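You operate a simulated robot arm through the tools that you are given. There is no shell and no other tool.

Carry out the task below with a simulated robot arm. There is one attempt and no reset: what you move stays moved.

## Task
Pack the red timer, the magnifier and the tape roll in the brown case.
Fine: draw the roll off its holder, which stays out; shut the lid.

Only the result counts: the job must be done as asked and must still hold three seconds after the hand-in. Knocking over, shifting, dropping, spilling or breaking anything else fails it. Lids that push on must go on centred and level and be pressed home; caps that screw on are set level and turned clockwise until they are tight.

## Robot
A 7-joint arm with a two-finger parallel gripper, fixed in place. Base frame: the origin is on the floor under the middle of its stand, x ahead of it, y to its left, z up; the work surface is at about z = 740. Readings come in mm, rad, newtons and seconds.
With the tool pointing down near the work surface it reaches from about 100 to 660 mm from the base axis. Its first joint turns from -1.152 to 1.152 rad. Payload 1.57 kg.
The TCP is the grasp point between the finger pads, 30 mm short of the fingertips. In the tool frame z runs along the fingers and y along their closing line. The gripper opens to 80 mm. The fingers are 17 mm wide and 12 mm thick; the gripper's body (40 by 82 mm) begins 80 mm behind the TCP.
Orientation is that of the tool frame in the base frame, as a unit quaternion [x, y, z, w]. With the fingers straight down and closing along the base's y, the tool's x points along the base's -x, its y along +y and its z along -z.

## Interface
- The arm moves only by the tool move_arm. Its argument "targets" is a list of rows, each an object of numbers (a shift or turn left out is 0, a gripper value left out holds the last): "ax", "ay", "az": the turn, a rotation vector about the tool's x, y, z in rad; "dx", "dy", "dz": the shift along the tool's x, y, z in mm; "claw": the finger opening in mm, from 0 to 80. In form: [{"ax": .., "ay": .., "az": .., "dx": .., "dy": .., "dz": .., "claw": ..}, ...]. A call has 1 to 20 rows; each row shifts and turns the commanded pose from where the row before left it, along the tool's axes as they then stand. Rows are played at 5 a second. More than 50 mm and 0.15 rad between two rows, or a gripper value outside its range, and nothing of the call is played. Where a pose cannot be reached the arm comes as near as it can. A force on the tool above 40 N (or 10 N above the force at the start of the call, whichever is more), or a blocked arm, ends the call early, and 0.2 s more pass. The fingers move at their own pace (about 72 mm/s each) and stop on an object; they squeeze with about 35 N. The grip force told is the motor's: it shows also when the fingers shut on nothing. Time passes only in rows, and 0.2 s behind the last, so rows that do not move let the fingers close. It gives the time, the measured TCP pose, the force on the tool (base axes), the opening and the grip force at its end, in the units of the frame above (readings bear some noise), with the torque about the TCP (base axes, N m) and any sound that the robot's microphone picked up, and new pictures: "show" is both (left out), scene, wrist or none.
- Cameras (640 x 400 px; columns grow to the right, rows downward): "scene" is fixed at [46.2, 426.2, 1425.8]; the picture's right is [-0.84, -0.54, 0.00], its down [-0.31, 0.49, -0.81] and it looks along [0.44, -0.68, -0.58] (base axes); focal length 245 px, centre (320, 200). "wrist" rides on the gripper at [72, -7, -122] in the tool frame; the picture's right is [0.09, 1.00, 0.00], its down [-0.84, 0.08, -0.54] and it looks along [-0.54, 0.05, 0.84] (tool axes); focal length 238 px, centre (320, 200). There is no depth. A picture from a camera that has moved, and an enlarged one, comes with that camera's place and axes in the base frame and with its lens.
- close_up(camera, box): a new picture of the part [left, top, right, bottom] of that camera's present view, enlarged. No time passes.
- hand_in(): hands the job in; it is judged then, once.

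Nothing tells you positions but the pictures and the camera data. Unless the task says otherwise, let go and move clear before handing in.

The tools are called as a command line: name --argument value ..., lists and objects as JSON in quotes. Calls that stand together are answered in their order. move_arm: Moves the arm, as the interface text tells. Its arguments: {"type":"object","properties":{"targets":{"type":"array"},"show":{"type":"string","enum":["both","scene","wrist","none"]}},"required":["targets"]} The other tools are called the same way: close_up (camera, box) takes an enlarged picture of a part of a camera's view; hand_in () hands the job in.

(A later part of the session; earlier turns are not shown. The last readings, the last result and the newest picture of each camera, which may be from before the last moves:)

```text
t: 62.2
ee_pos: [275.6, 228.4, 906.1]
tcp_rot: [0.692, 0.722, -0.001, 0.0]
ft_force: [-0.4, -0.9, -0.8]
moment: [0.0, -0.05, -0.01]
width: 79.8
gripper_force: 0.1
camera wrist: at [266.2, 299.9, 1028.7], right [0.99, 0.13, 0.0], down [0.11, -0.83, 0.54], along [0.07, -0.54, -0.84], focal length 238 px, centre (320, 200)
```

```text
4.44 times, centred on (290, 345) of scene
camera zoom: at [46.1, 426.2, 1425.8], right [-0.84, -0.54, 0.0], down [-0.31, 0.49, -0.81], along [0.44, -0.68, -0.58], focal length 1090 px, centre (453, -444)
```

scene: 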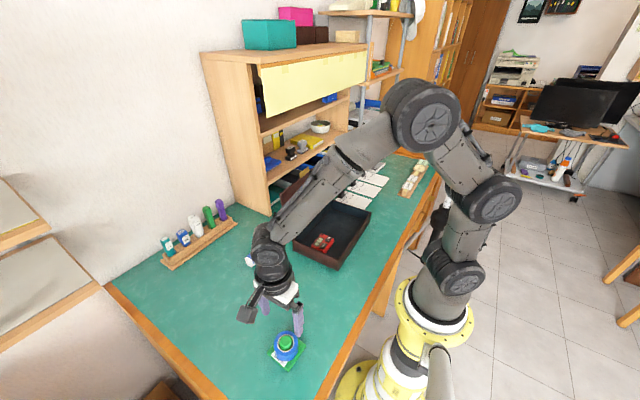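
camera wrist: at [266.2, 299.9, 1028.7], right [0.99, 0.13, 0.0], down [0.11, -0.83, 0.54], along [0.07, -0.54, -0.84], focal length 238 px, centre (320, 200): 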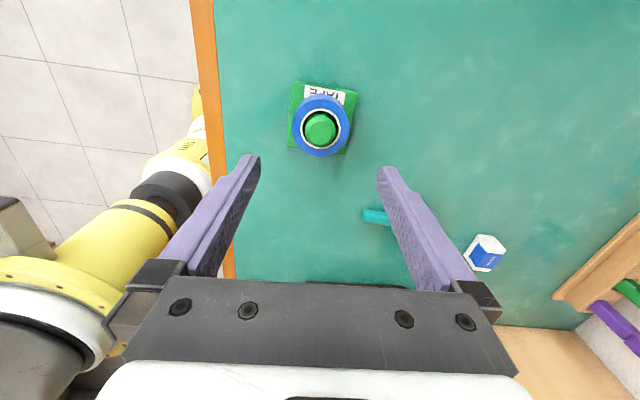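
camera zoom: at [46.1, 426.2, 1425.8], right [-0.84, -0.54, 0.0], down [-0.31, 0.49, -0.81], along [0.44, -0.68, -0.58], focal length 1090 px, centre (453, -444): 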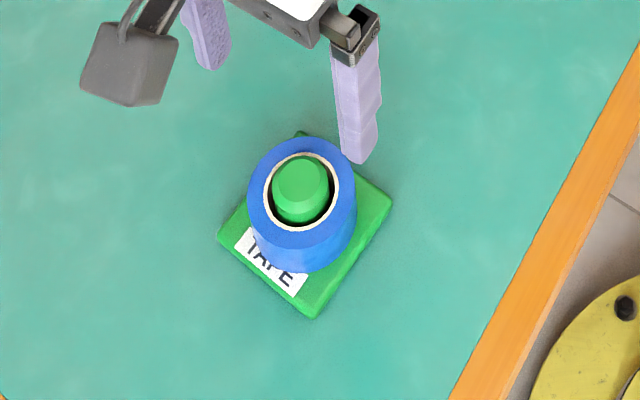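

The roll is about 58 mm across, centred near (275, 231) with its top near z 785. I'll descend partway to check alignment before going around it.

move_arm --targets '[{"dx": 2.3, "dz": 40}, {"dz": 40}, {}]' --show "both"

close_up --camera "wrist" --box '[220, 60, 420, 240]'

close_up --camera "scene" --box '[240, 300, 340, 390]'

```text
t: 63.0
ee_pos: [277.6, 229.4, 825.0]
tcp_rot: [0.692, 0.722, 0.0, 0.0]
ft_force: [0.2, 0.1, -0.5]
moment: [0.0, 0.01, 0.01]
width: 79.9
gripper_force: 0.1
camera wrist: at [267.5, 300.2, 947.4], right [0.99, 0.13, 0.0], down [0.11, -0.83, 0.54], along [0.07, -0.54, -0.84], focal length 238 px, centre (320, 200)
```

scene: 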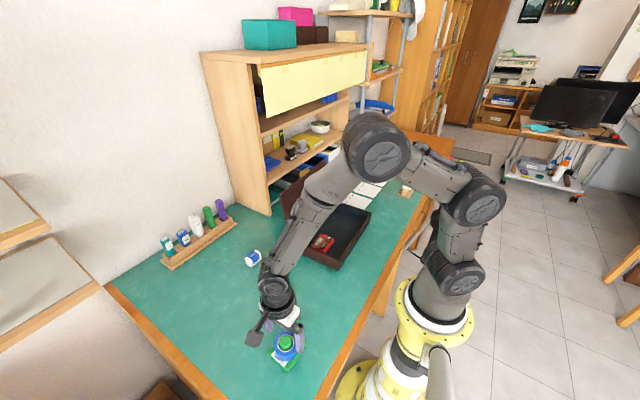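
wrist: 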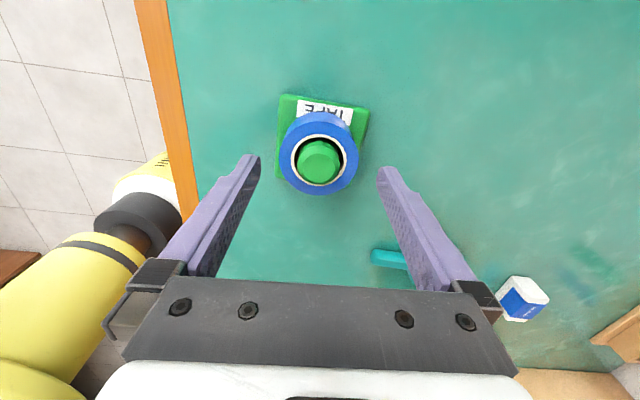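

```text
2.22 times, centred on (320, 150) of wrist
camera zoom: at [267.5, 300.2, 947.4], right [0.99, 0.13, 0.0], down [0.11, -0.83, 0.54], along [0.07, -0.54, -0.84], focal length 530 px, centre (320, 311)
```

zoom: 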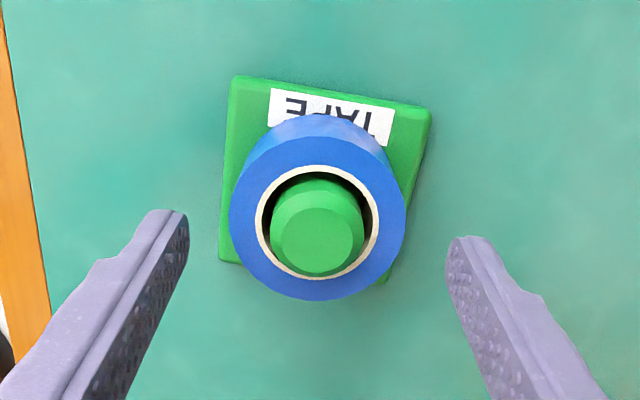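

```text
4.44 times, centred on (290, 345) of scene
camera zoom: at [46.2, 426.2, 1425.8], right [-0.84, -0.54, 0.0], down [-0.31, 0.49, -0.81], along [0.44, -0.68, -0.58], focal length 1090 px, centre (453, -444)
```

zoom: 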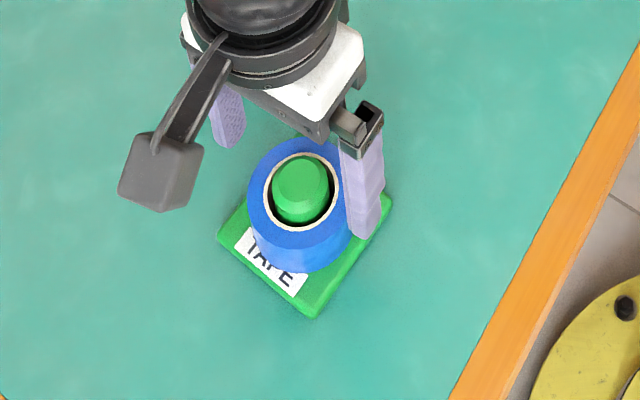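

Alignment is good, about 10 mm clear on each side. I'll descend around the roll, staying above the holder plate, and close.

move_arm --targets '[{"dx": 0.5, "dy": -1.5, "dz": 18}, {"dz": 18}, {}, {"claw": 45}, {}, {}, {}]' --show "both"

close_up --camera "scene" --box '[240, 300, 340, 390]'

close_up --camera "wrist" --box '[220, 60, 420, 240]'

```text
t: 64.6
ee_pos: [275.0, 231.2, 789.1]
tcp_rot: [0.693, 0.721, 0.0, 0.0]
ft_force: [0.2, -0.1, 0.1]
moment: [0.03, -0.02, -0.01]
width: 57.3
gripper_force: 35.0
camera wrist: at [265.3, 302.2, 910.7], right [0.99, 0.13, 0.0], down [0.11, -0.83, 0.54], along [0.07, -0.54, -0.84], focal length 238 px, centre (320, 200)
```

scene: 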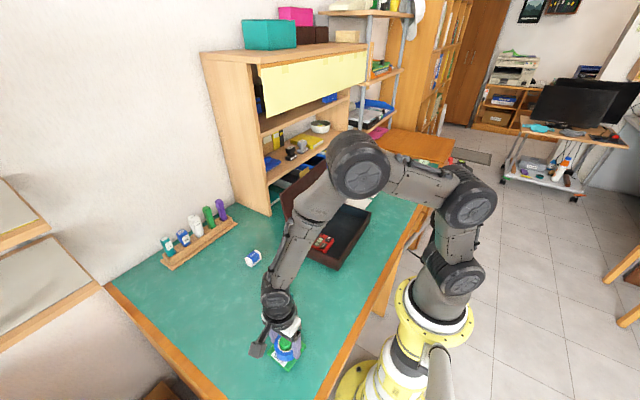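
wrist: 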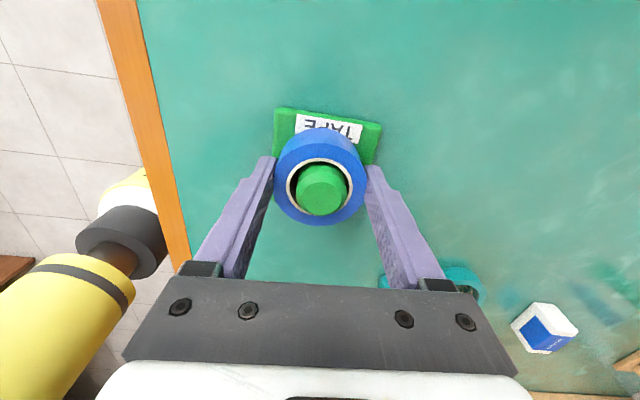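

```text
4.44 times, centred on (290, 345) of scene
camera zoom: at [46.2, 426.2, 1425.8], right [-0.84, -0.54, 0.0], down [-0.31, 0.49, -0.81], along [0.44, -0.68, -0.58], focal length 1090 px, centre (453, -444)
```

zoom: 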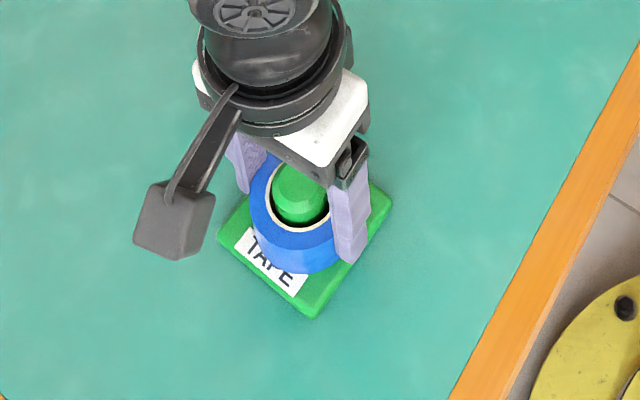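

```text
2.22 times, centred on (320, 150) of wrist
camera zoom: at [265.3, 302.2, 910.7], right [0.99, 0.13, 0.0], down [0.11, -0.83, 0.54], along [0.07, -0.54, -0.84], focal length 530 px, centre (320, 311)
```

zoom: 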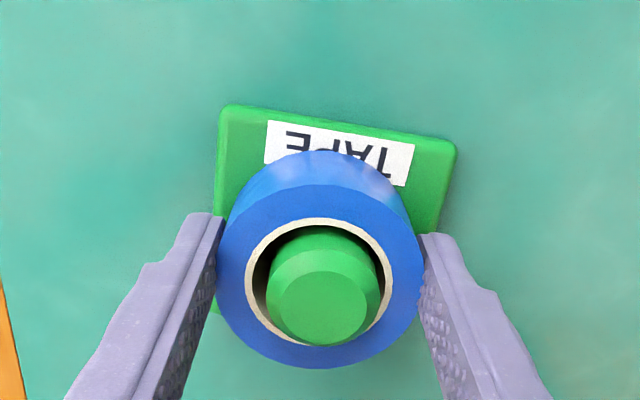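

The roll is held at 57 mm and the holder hasn't moved. I'll draw it straight up slowly, checking that the holder stays down.

move_arm --targets '[{"dz": -4}, {"dz": -5}, {"dz": -6}, {}]' --show "none"

close_up --camera "scene" --box '[240, 300, 340, 390]'

close_up --camera "wrist" --box '[220, 60, 420, 240]'

```text
t: 65.6
ee_pos: [275.1, 232.9, 803.3]
tcp_rot: [0.692, 0.722, 0.0, 0.0]
ft_force: [-0.3, 0.1, -0.5]
moment: [0.01, -0.05, -0.01]
width: 57.3
gripper_force: 35.2
```

```text
4.44 times, centred on (290, 345) of scene
camera zoom: at [46.2, 426.2, 1425.8], right [-0.84, -0.54, 0.0], down [-0.31, 0.49, -0.81], along [0.44, -0.68, -0.58], focal length 1090 px, centre (453, -444)
```

zoom: 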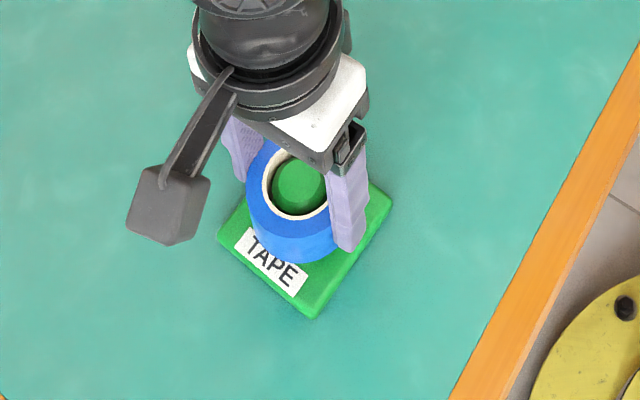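

```text
2.22 times, centred on (320, 150) of wrist
camera zoom: at [265.1, 302.8, 926.0], right [0.99, 0.13, 0.0], down [0.11, -0.83, 0.54], along [0.07, -0.54, -0.84], focal length 530 px, centre (320, 311)
```

zoom: 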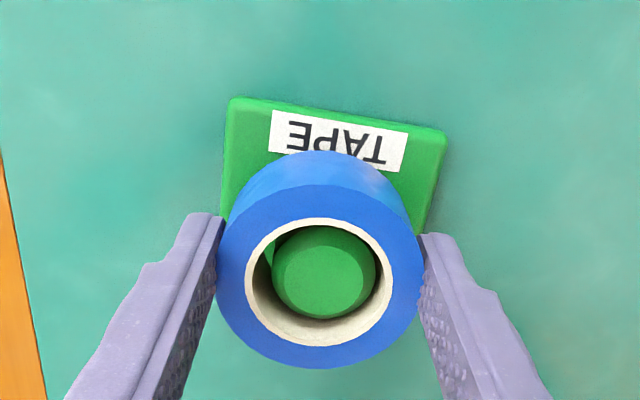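

The roll comes up freely with the holder still on the desk. I'll lift it clear.

move_arm --targets '[{"dz": -8}, {"dz": -12}, {"dz": -20}, {"dz": -35}, {"dz": -35}, {}]' --show "both"

close_up --camera "scene" --box '[240, 290, 340, 390]'

```text
t: 67.0
ee_pos: [275.8, 232.4, 912.0]
tcp_rot: [0.692, 0.722, 0.0, 0.0]
ft_force: [-0.2, 1.5, -0.1]
moment: [0.0, -0.01, 0.01]
width: 57.0
gripper_force: 35.1
camera wrist: at [264.9, 303.2, 1035.8], right [0.99, 0.13, 0.0], down [0.11, -0.83, 0.54], along [0.07, -0.54, -0.84], focal length 238 px, centre (320, 200)
```

scene: 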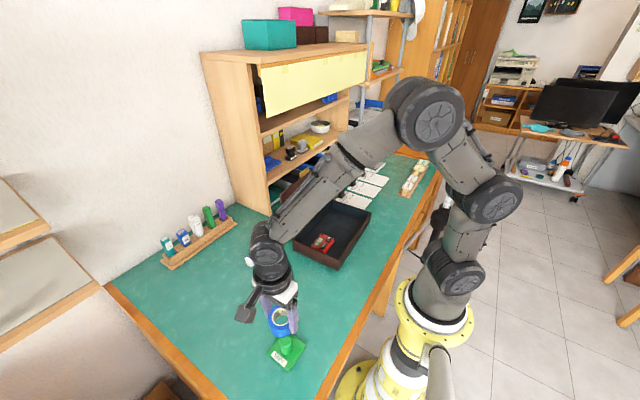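
wrist: 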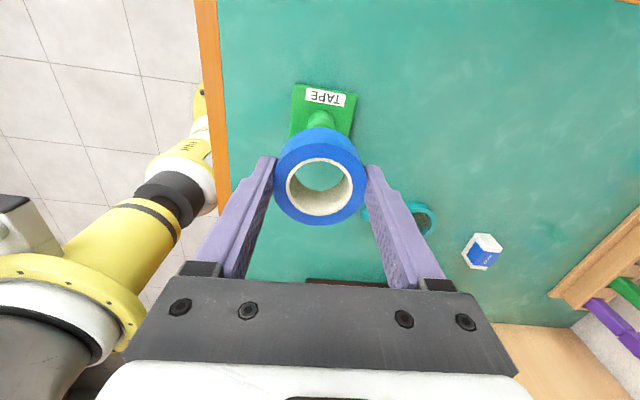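

```text
4.00 times, centred on (290, 340) of scene
camera zoom: at [46.2, 426.2, 1425.8], right [-0.84, -0.54, 0.0], down [-0.31, 0.49, -0.81], along [0.44, -0.68, -0.58], focal length 982 px, centre (440, -360)
```

zoom: 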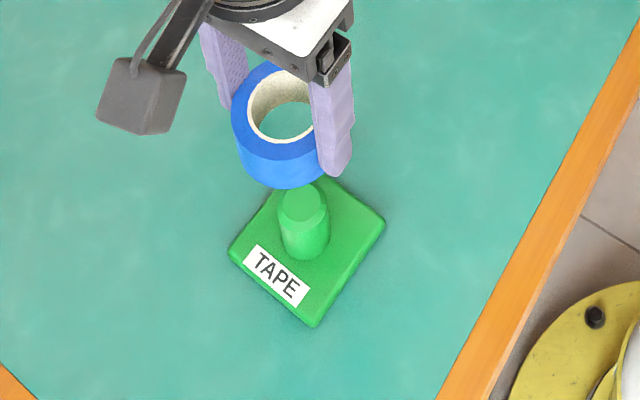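

The roll is off and the holder is undisturbed. I'll carry it over the far end of the case.

move_arm --targets '[{"dx": -44.7, "dy": 8.1}, {"dx": -44.7, "dy": 8.1}, {"dx": -44.7, "dy": 8.1}, {"dx": -44.7, "dy": 8.1}, {"dx": -44.7, "dy": 8.1}, {"dx": -44.7, "dy": 8.1}, {"dx": -44.7, "dy": 8.1}, {"dx": -44.7, "dy": 8.1}, {"dx": -44.7, "dy": 8.1}, {"dx": -44.7, "dy": 8.1}, {"dx": -44.7, "dy": 8.1}, {"dx": -44.7, "dy": 8.1}, {}]' --show "both"

close_up --camera "scene" --box '[250, 160, 390, 280]'

```text
t: 69.8
ee_pos: [393.9, -301.6, 912.9]
tcp_rot: [0.691, 0.722, 0.0, 0.0]
ft_force: [0.1, 0.2, -0.9]
moment: [0.0, 0.02, 0.01]
width: 56.8
gripper_force: 35.4
camera wrist: at [383.8, -230.1, 1035.9], right [0.99, 0.13, 0.0], down [0.11, -0.83, 0.54], along [0.07, -0.54, -0.84], focal length 238 px, centre (320, 200)
```

scene: 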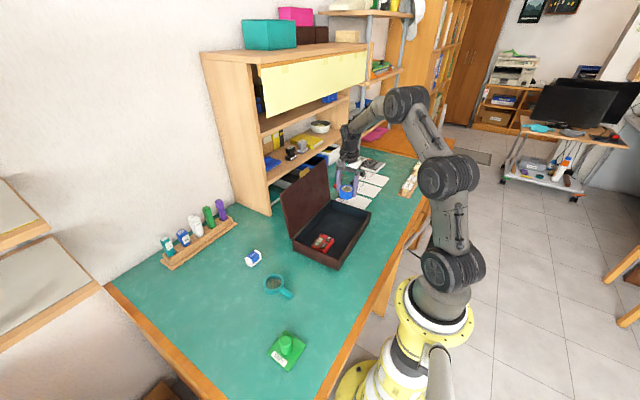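
wrist: 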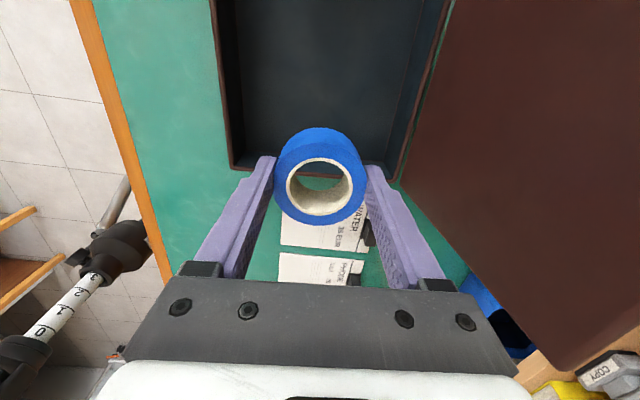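

```text
3.33 times, centred on (320, 220) of scene
camera zoom: at [46.2, 426.2, 1425.8], right [-0.84, -0.54, 0.0], down [-0.31, 0.49, -0.81], along [0.44, -0.68, -0.58], focal length 818 px, centre (320, 133)
```

zoom: 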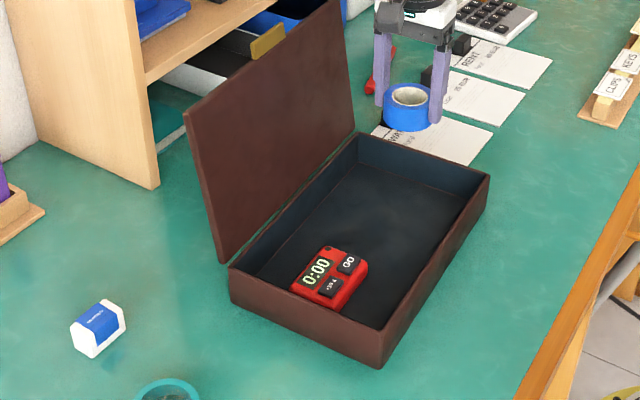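

The roll is centred over the far end of the case. I'll lower it.

move_arm --targets '[{"dz": 40}, {"dz": 40}, {"dz": 28}, {"dz": 12}, {}]' --show "both"

close_up --camera "scene" --box '[290, 170, 390, 250]'

```text
t: 71.0
ee_pos: [395.1, -299.9, 792.1]
tcp_rot: [0.692, 0.722, 0.001, 0.001]
ft_force: [0.3, 0.2, -0.4]
moment: [0.02, -0.01, -0.04]
width: 57.0
gripper_force: 34.9
camera wrist: at [384.1, -228.5, 915.6], right [0.99, 0.13, 0.0], down [0.11, -0.83, 0.54], along [0.07, -0.54, -0.84], focal length 238 px, centre (320, 200)
```

scene: 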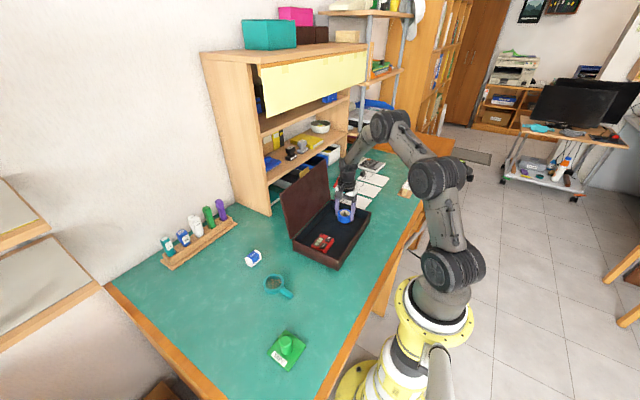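
wrist: 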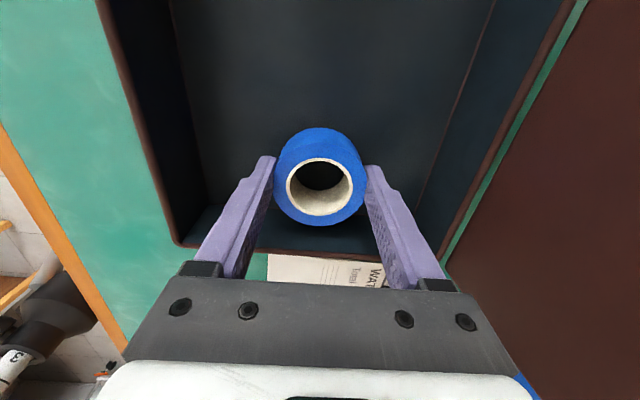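

```text
5.00 times, centred on (340, 210) of scene
camera zoom: at [46.2, 426.2, 1425.8], right [-0.84, -0.54, 0.0], down [-0.31, 0.49, -0.81], along [0.44, -0.68, -0.58], focal length 1227 px, centre (220, 150)
```

zoom: 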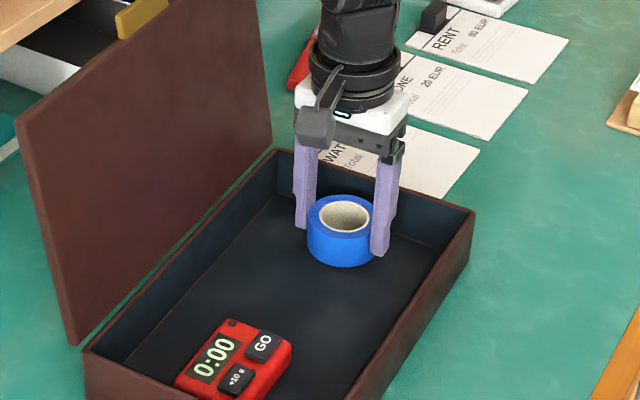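

move_arm --targets '[{"dz": 2.5}, {"dz": 2}, {"dz": 2}, {}]' --show "none"

```text
t: 72.0
ee_pos: [393.7, -300.1, 785.1]
tcp_rot: [0.693, 0.721, 0.001, 0.0]
ft_force: [-0.3, 0.4, -1.2]
moment: [0.0, 0.03, -0.01]
width: 57.0
gripper_force: 35.2
```

The roll is close to the floor but has no contact yet. I'll step further down.

move_arm --targets '[{"dz": 1.5}, {"dz": 1.5}, {}]' --show "none"

```text
t: 72.8
ee_pos: [394.9, -300.1, 784.6]
tcp_rot: [0.693, 0.721, 0.0, 0.0]
ft_force: [1.0, -0.1, -0.6]
moment: [0.02, 0.01, 0.02]
width: 57.0
gripper_force: 35.4
```

move_arm --targets '[{"dz": 1.5}, {"dz": 1.5}, {}]' --show "wrist"

```text
t: 73.6
ee_pos: [395.2, -301.3, 781.7]
tcp_rot: [0.693, 0.721, 0.001, 0.002]
ft_force: [-9.1, 5.7, 30.8]
moment: [0.41, 0.42, -0.04]
width: 56.9
gripper_force: 34.6
camera wrist: at [385.0, -229.4, 906.2], right [0.99, 0.13, 0.0], down [0.11, -0.83, 0.54], along [0.08, -0.54, -0.84], focal length 238 px, centre (320, 200)
```

wrist: 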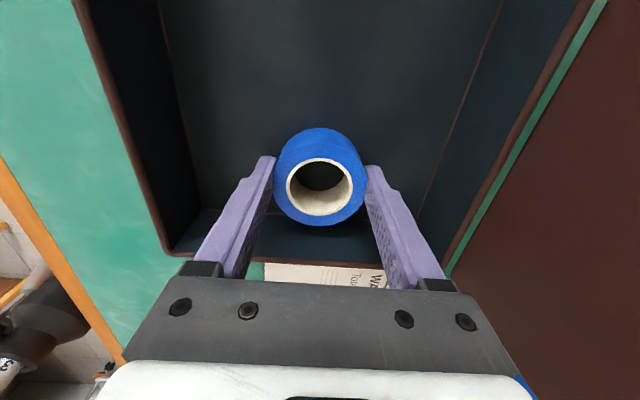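

The roll is on the floor. I'll ease off, release and rise.

move_arm --targets '[{"dz": -2.2}, {"claw": 76}, {}, {}, {"dz": -30}, {"dz": -45}, {"dz": -45}, {}]' --show "both"

close_up --camera "scene" --box '[250, 160, 390, 280]'

```text
t: 75.4
ee_pos: [394.9, -301.2, 903.3]
tcp_rot: [0.692, 0.722, 0.0, 0.0]
ft_force: [0.1, -0.9, 0.2]
moment: [-0.01, -0.01, -0.03]
width: 75.7
gripper_force: 0.1
camera wrist: at [385.8, -229.3, 1026.0], right [0.99, 0.13, 0.0], down [0.11, -0.83, 0.54], along [0.07, -0.54, -0.84], focal length 238 px, centre (320, 200)
```

scene: 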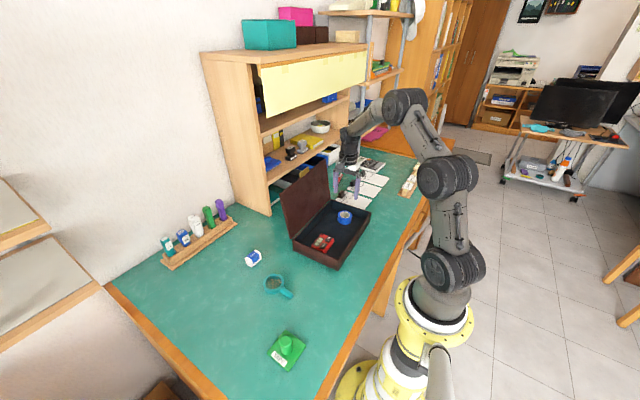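
wrist: 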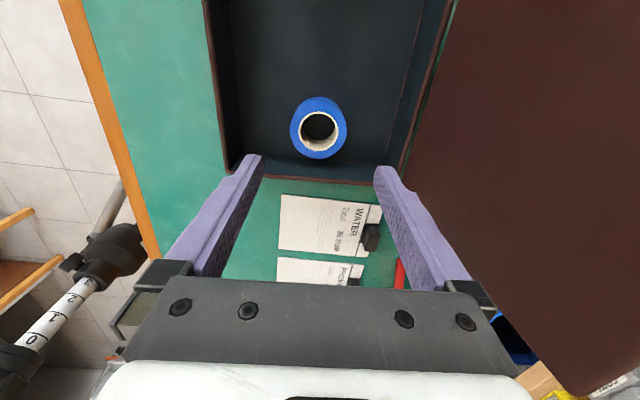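

```text
3.33 times, centred on (320, 220) of scene
camera zoom: at [46.2, 426.2, 1425.8], right [-0.84, -0.54, 0.0], down [-0.31, 0.49, -0.81], along [0.44, -0.68, -0.58], focal length 818 px, centre (320, 133)
```

zoom: 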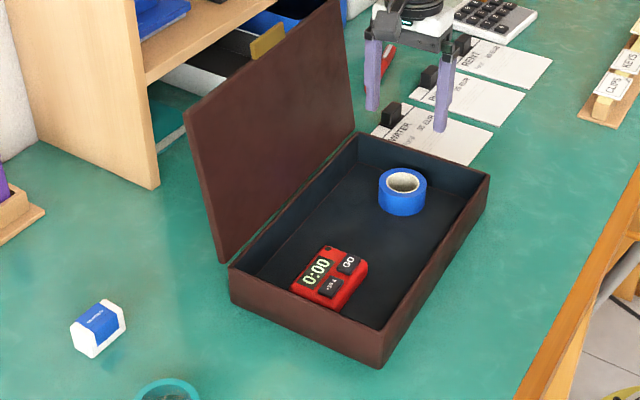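

The roll sits in the case. Next is the magnifier: I'll travel above it and turn so the fingers close across the handle.

move_arm --targets '[{"dx": 44.7, "dy": 0.8}, {"dx": 44.7, "dy": 0.8}, {"dx": 44.7, "dy": 0.8}, {"dx": 44.7, "dy": 0.8}, {"dx": 44.7, "dy": 0.8}, {"dx": 44.7, "dy": 0.8}, {"dx": 44.7, "dy": 0.8}, {"dx": 44.7, "dy": 0.8}, {"dx": 44.7, "dy": 0.8}, {}]' --show "none"

move_arm --targets '[{"az": -0.148, "claw": 50}, {"az": -0.148}, {"az": -0.148}, {"az": -0.148}, {"az": -0.148}, {"az": -0.148}, {"az": -0.148}, {"az": -0.148}, {"az": -0.148}, {"az": -0.148}, {}]' --show "both"

close_up --camera "wrist" --box '[220, 80, 420, 280]'

```text
t: 77.6
ee_pos: [385.2, 103.8, 902.8]
tcp_rot: [0.692, 0.722, 0.0, 0.0]
ft_force: [-0.1, 0.1, 0.3]
moment: [0.01, 0.01, 0.02]
width: 76.1
gripper_force: 0.0
```

```text
t: 80.0
ee_pos: [384.0, 102.9, 903.1]
tcp_rot: [0.023, 1.0, 0.0, 0.0]
ft_force: [0.2, 0.8, 0.7]
moment: [-0.02, -0.02, -0.03]
width: 50.2
gripper_force: 0.0
camera wrist: at [312.2, 99.5, 1025.6], right [-0.05, 1.0, 0.0], down [0.84, 0.04, 0.54], along [0.54, 0.03, -0.84], focal length 238 px, centre (320, 200)
```

scene: 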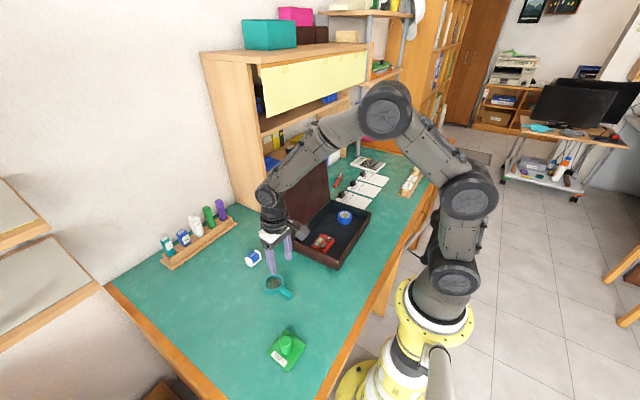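
wrist: 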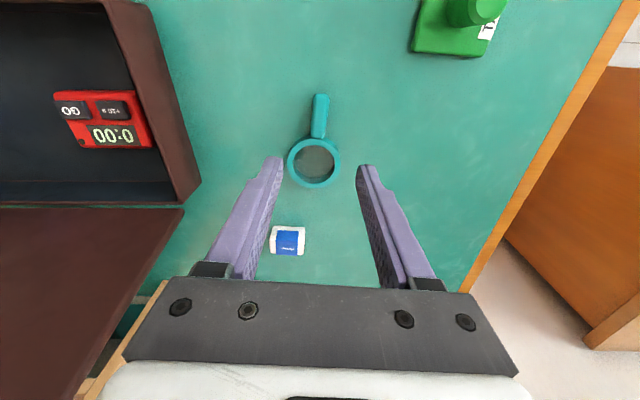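

```text
2.00 times, centred on (320, 180) of wrist
camera zoom: at [312.2, 99.5, 1025.6], right [-0.05, 1.0, 0.0], down [0.84, 0.04, 0.54], along [0.54, 0.03, -0.84], focal length 477 px, centre (320, 240)
```

zoom: 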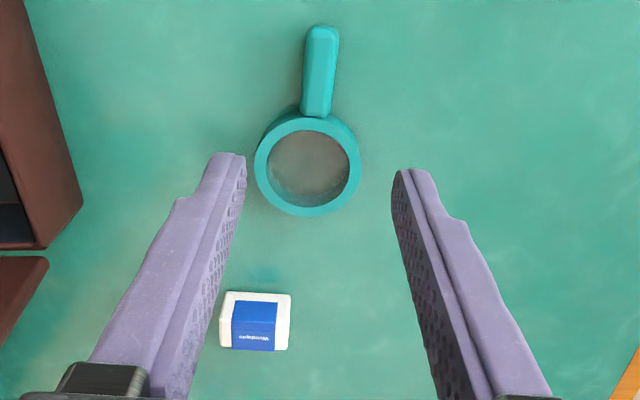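

The magnifier's handle runs along the tool's x axis with its centre slightly to one side. I'll shift a few millimetres and descend over the handle.

move_arm --targets '[{"dx": 3, "dy": -1.5, "dz": 40}, {"dz": 40}, {"dz": 28}, {"dz": 12}, {}]' --show "both"

close_up --camera "wrist" --box '[220, 80, 420, 280]'

close_up --camera "scene" --box '[240, 240, 320, 310]'

```text
t: 81.2
ee_pos: [382.4, 100.0, 781.6]
tcp_rot: [0.025, 1.0, 0.001, 0.0]
ft_force: [-0.5, -0.2, 0.2]
moment: [0.01, 0.0, 0.01]
width: 50.0
gripper_force: 0.0
camera wrist: at [310.0, 96.7, 905.2], right [-0.04, 1.0, 0.0], down [0.84, 0.04, 0.54], along [0.54, 0.02, -0.84], focal length 238 px, centre (320, 200)
```

scene: 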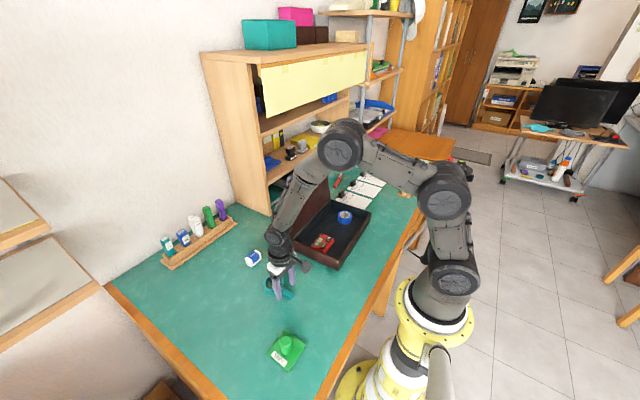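
wrist: 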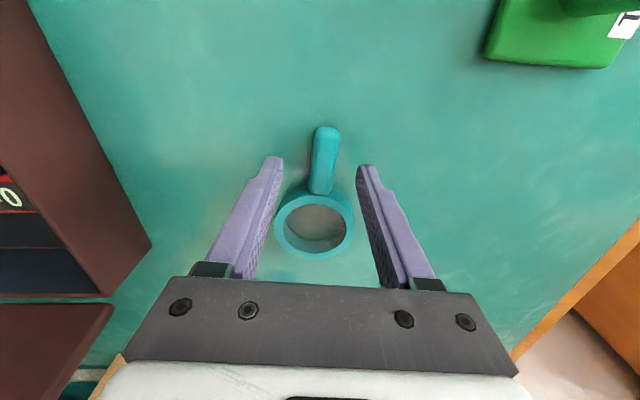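

```text
2.00 times, centred on (320, 180) of wrist
camera zoom: at [310.0, 96.7, 905.2], right [-0.04, 1.0, 0.0], down [0.84, 0.04, 0.54], along [0.54, 0.02, -0.84], focal length 477 px, centre (320, 240)
```

zoom: 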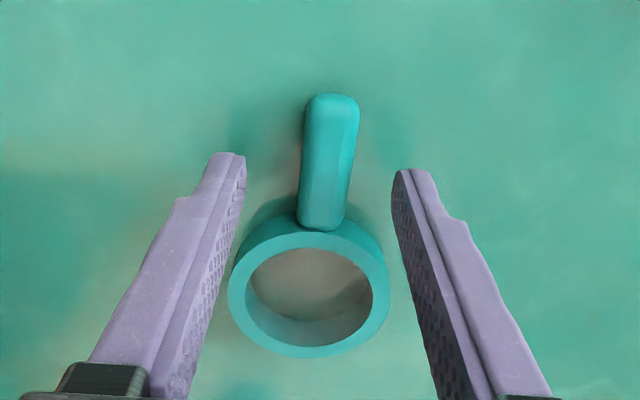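

```text
5.71 times, centred on (280, 275) of scene
camera zoom: at [46.2, 426.2, 1425.8], right [-0.84, -0.54, 0.0], down [-0.31, 0.49, -0.81], along [0.44, -0.68, -0.58], focal length 1402 px, centre (549, -229)
```

zoom: 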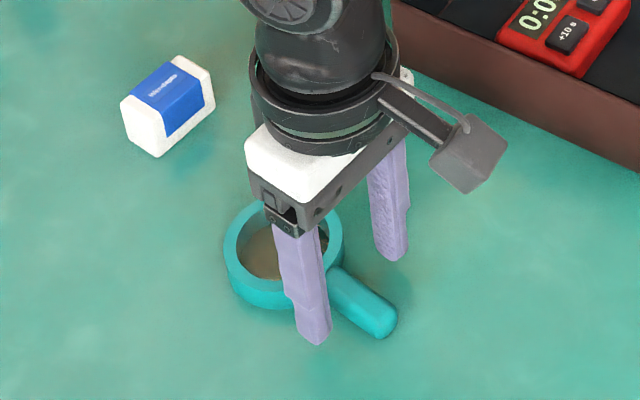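

move_arm --targets '[{"dy": 1.3, "dz": 4}, {"dz": 3}, {}]' --show "none"

```text
t: 82.0
ee_pos: [380.7, 102.1, 775.3]
tcp_rot: [0.024, 1.0, 0.0, 0.0]
ft_force: [0.3, -0.3, -0.5]
moment: [0.0, 0.01, -0.01]
width: 49.7
gripper_force: 0.1
```

move_arm --targets '[{"dz": 1}, {"claw": 5}, {}, {}, {}, {}]' --show "both"

close_up --camera "wrist" --box '[220, 80, 420, 280]'

```text
t: 83.4
ee_pos: [381.4, 102.8, 774.5]
tcp_rot: [0.024, 1.0, 0.0, 0.0]
ft_force: [0.1, 0.0, 0.0]
moment: [0.02, -0.02, 0.01]
width: 17.1
gripper_force: 31.8
camera wrist: at [309.0, 98.7, 897.1], right [-0.04, 1.0, 0.0], down [0.84, 0.04, 0.54], along [0.54, 0.02, -0.84], focal length 238 px, centre (320, 200)
```

scene: 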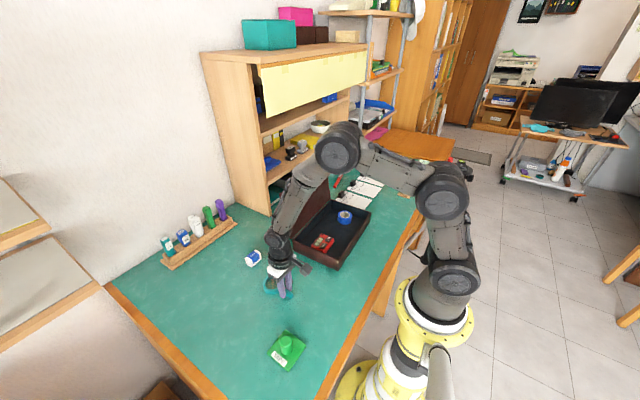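
wrist: 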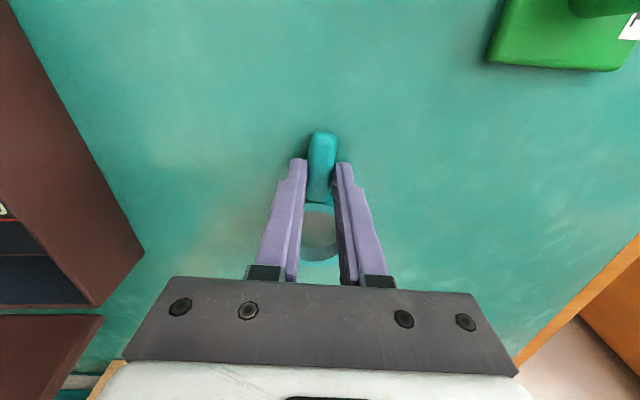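

```text
2.00 times, centred on (320, 180) of wrist
camera zoom: at [309.0, 98.7, 897.1], right [-0.04, 1.0, 0.0], down [0.84, 0.04, 0.54], along [0.54, 0.02, -0.84], focal length 477 px, centre (320, 240)
```

zoom: 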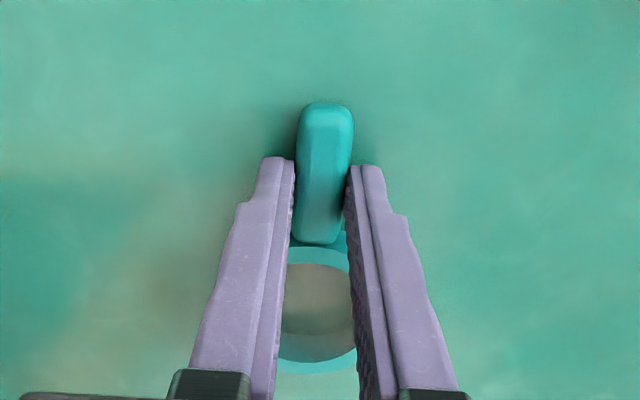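

The handle is gripped at 17 mm. I'll lift gently and check the hold.

move_arm --targets '[{"dz": -5}, {"dz": -15}, {"dz": -30}, {"dz": -45}, {"dz": -45}, {}]' --show "both"

close_up --camera "scene" --box '[230, 200, 350, 310]'

```text
t: 84.8
ee_pos: [382.2, 102.0, 915.5]
tcp_rot: [0.024, 1.0, 0.001, 0.0]
ft_force: [0.5, -0.4, -0.5]
moment: [0.0, 0.04, 0.01]
width: 17.1
gripper_force: 32.6
camera wrist: at [309.9, 99.6, 1037.6], right [-0.04, 1.0, 0.0], down [0.84, 0.04, 0.54], along [0.54, 0.02, -0.84], focal length 238 px, centre (320, 200)
```

scene: 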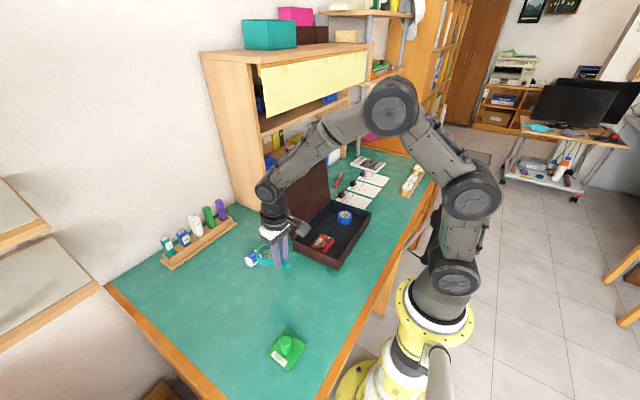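
wrist: 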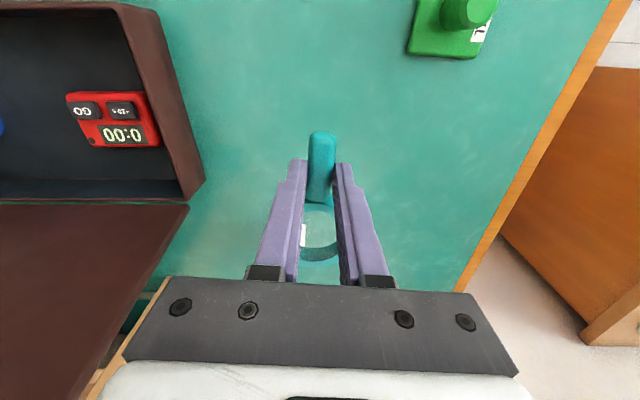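

```text
3.64 times, centred on (290, 255) of scene
camera zoom: at [46.2, 426.2, 1425.8], right [-0.84, -0.54, 0.0], down [-0.31, 0.49, -0.81], along [0.44, -0.68, -0.58], focal length 892 px, centre (429, 0)
```

zoom: 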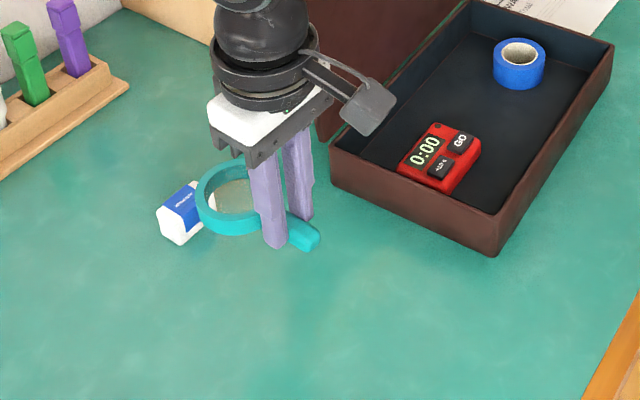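

The magnifier is held securely. I'll carry it over the middle of the case, between the timer and the roll.

move_arm --targets '[{"dx": 0.1, "dy": -39.3}, {"dx": 0.1, "dy": -39.3}, {"dx": 0.1, "dy": -39.3}, {"dx": 0.1, "dy": -39.3}, {"dx": 0.1, "dy": -39.3}, {"dx": 0.1, "dy": -39.3}, {"dx": 0.1, "dy": -39.3}, {"dx": 0.1, "dy": -39.3}, {"az": -0.09}, {}]' --show "both"

close_up --camera "scene" --box '[250, 150, 390, 280]'

close_up --camera "wrist" --box '[160, 40, 480, 280]'

```text
t: 87.0
ee_pos: [365.6, -212.5, 914.9]
tcp_rot: [-0.022, 1.0, 0.0, 0.0]
ft_force: [1.1, 0.7, 0.0]
moment: [0.01, 0.04, -0.02]
width: 16.8
gripper_force: 31.7
camera wrist: at [294.1, -223.0, 1037.8], right [-0.13, 0.99, 0.0], down [0.83, 0.11, 0.54], along [0.54, 0.07, -0.84], focal length 238 px, centre (320, 200)
```

scene: 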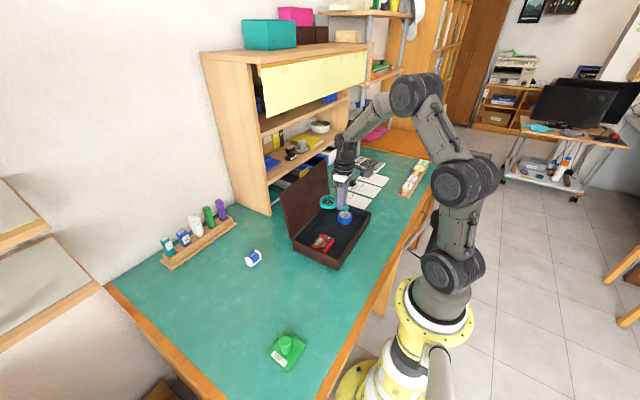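
wrist: 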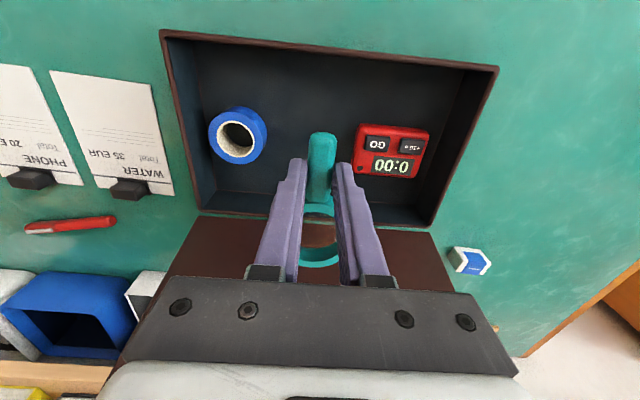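

```text
3.08 times, centred on (320, 215) of scene
camera zoom: at [46.2, 426.2, 1425.8], right [-0.84, -0.54, 0.0], down [-0.31, 0.49, -0.81], along [0.44, -0.68, -0.58], focal length 755 px, centre (320, 154)
```

zoom: 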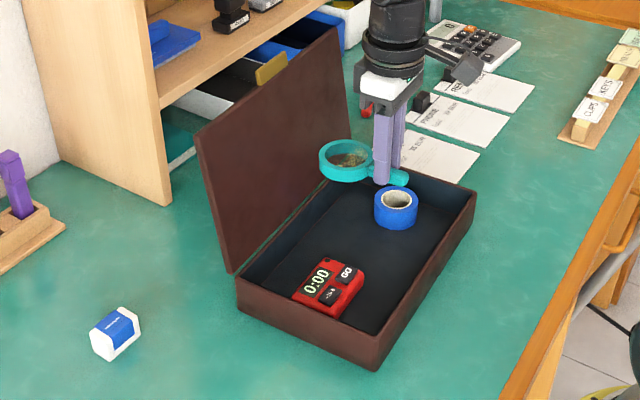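

```text
1.67 times, centred on (320, 160) of wrist
camera zoom: at [294.1, -223.0, 1037.8], right [-0.13, 0.99, 0.0], down [0.83, 0.11, 0.54], along [0.54, 0.07, -0.84], focal length 397 px, centre (320, 267)
```

zoom: 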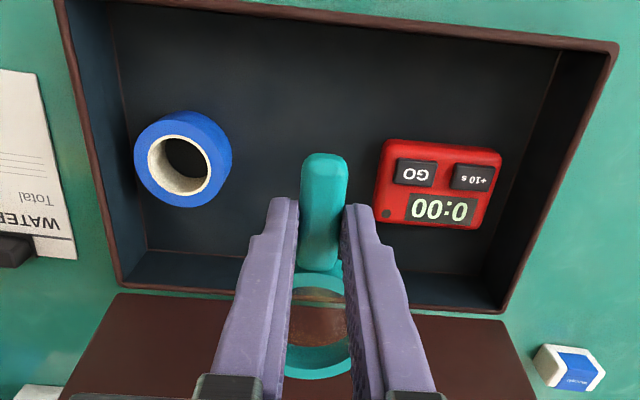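

Clearances to the timer and roll look fine, about 20 mm each. I'll lower it.

move_arm --targets '[{"dz": 40}, {"dz": 40}, {"dz": 30}, {"dz": 14}, {}]' --show "both"

close_up --camera "scene" --box '[270, 170, 390, 270]'

```text
t: 88.2
ee_pos: [367.8, -212.6, 790.2]
tcp_rot: [-0.022, 1.0, 0.0, -0.001]
ft_force: [0.0, -0.1, 0.1]
moment: [-0.02, 0.05, -0.01]
width: 17.3
gripper_force: 32.4
camera wrist: at [295.4, -222.4, 912.7], right [-0.13, 0.99, 0.0], down [0.83, 0.11, 0.54], along [0.54, 0.07, -0.84], focal length 238 px, centre (320, 200)
```

scene: 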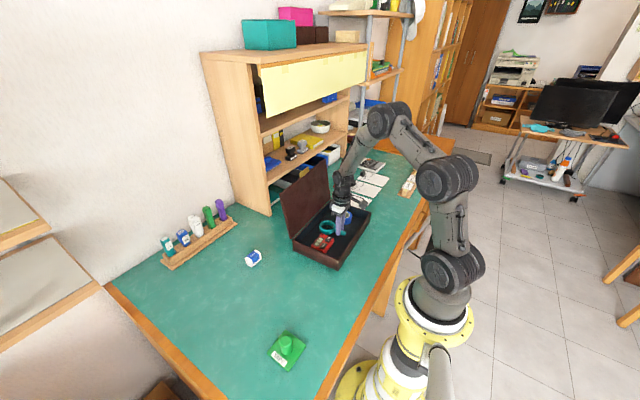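
wrist: 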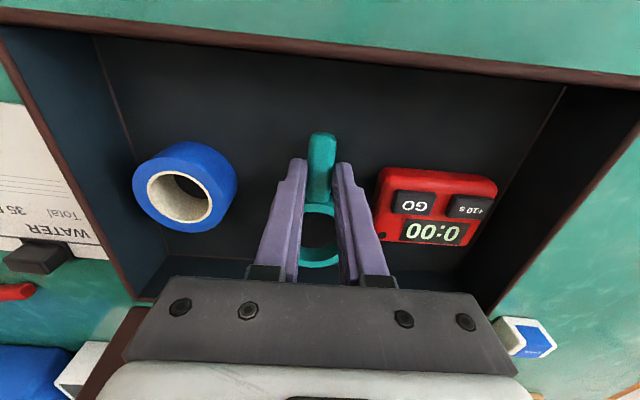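

```text
4.00 times, centred on (330, 220) of scene
camera zoom: at [46.2, 426.2, 1425.8], right [-0.84, -0.54, 0.0], down [-0.31, 0.49, -0.81], along [0.44, -0.68, -0.58], focal length 982 px, centre (280, 120)
```

zoom: 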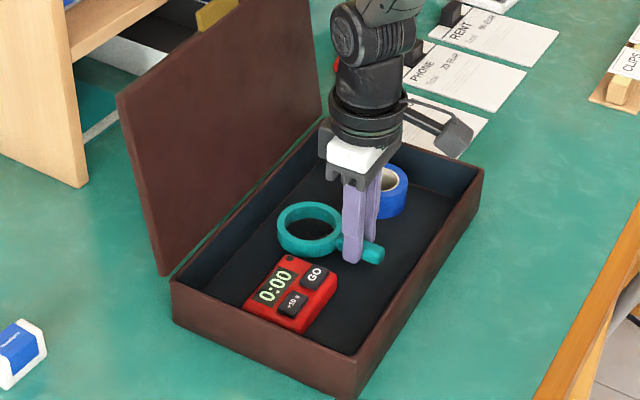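

move_arm --targets '[{"dz": 2}, {"dz": 2}, {"dz": 2}, {}]' --show "none"

```text
t: 89.2
ee_pos: [366.0, -211.1, 784.0]
tcp_rot: [-0.021, 1.0, 0.0, 0.0]
ft_force: [0.1, 0.3, -0.8]
moment: [0.01, 0.07, 0.0]
width: 16.9
gripper_force: 32.2
```

move_arm --targets '[{"dz": 1.5}, {"dz": 1.5}, {}]' --show "none"

```text
t: 90.0
ee_pos: [366.8, -210.9, 782.1]
tcp_rot: [-0.021, 1.0, 0.0, 0.001]
ft_force: [0.3, -0.4, -0.8]
moment: [0.02, 0.0, -0.02]
width: 17.0
gripper_force: 32.5
```

move_arm --targets '[{"dz": 1}, {}]' --show "none"

```text
t: 90.6
ee_pos: [366.0, -213.3, 781.0]
tcp_rot: [-0.021, 1.0, -0.001, -0.001]
ft_force: [0.2, -0.1, 0.4]
moment: [0.01, -0.04, 0.02]
width: 17.0
gripper_force: 32.4
```

move_arm --targets '[{"dz": 1}, {}]' --show "none"

```text
t: 91.2
ee_pos: [365.1, -212.5, 780.5]
tcp_rot: [-0.02, 1.0, 0.0, 0.001]
ft_force: [-2.0, -0.1, 6.9]
moment: [0.04, -0.24, 0.03]
width: 17.1
gripper_force: 32.0
```

The magnifier touches the floor lightly. I'll release with a modest opening and rise.

move_arm --targets '[{"claw": 40}, {}, {}, {"dz": -15}, {"dz": -30}, {"dz": -45}, {"dz": -45}, {}]' --show "both"

close_up --camera "scene" --box '[250, 150, 390, 280]'

close_up --camera "wrist" --box '[160, 0, 480, 240]'

```text
t: 93.0
ee_pos: [364.0, -208.4, 914.5]
tcp_rot: [-0.021, 1.0, 0.001, 0.001]
ft_force: [0.6, -0.4, 0.2]
moment: [0.01, -0.01, -0.02]
width: 39.9
gripper_force: 0.0
camera wrist: at [293.1, -218.5, 1036.9], right [-0.13, 0.99, 0.0], down [0.83, 0.11, 0.54], along [0.54, 0.07, -0.84], focal length 238 px, centre (320, 200)
```

scene: 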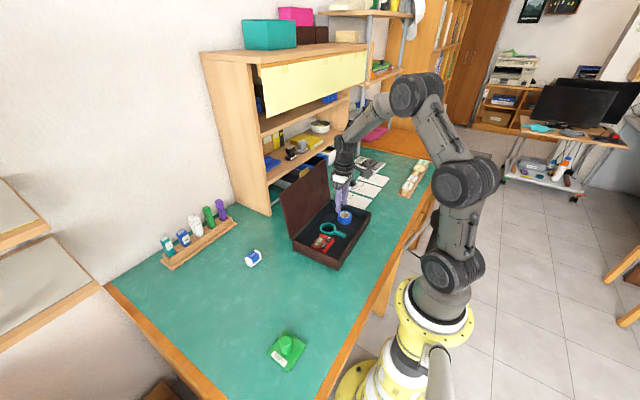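
wrist: 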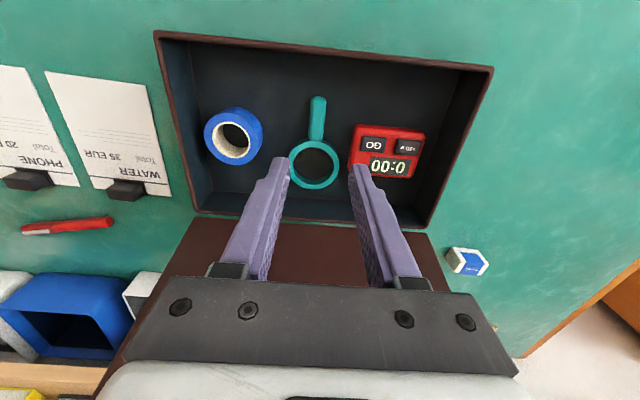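

```text
3.08 times, centred on (320, 215) of scene
camera zoom: at [46.2, 426.2, 1425.8], right [-0.84, -0.54, 0.0], down [-0.31, 0.49, -0.81], along [0.44, -0.68, -0.58], focal length 755 px, centre (320, 154)
```

zoom: 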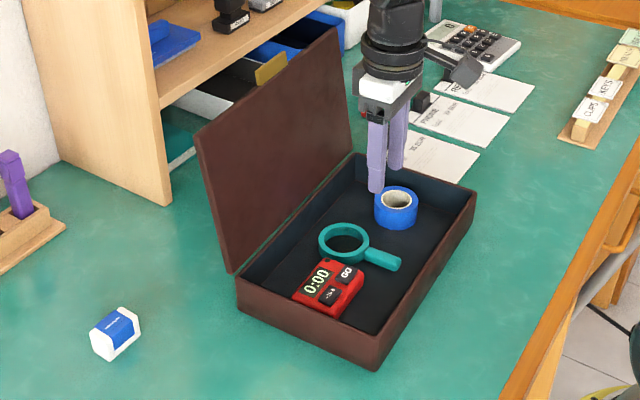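

```text
1.67 times, centred on (320, 120) of wrist
camera zoom: at [293.1, -218.5, 1036.9], right [-0.13, 0.99, 0.0], down [0.83, 0.11, 0.54], along [0.54, 0.07, -0.84], focal length 397 px, centre (320, 333)
```

zoom: 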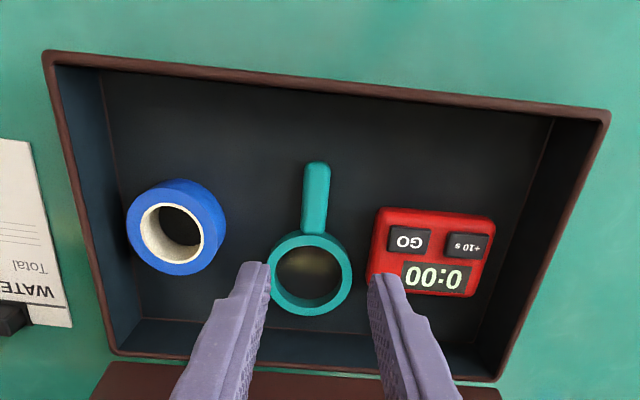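

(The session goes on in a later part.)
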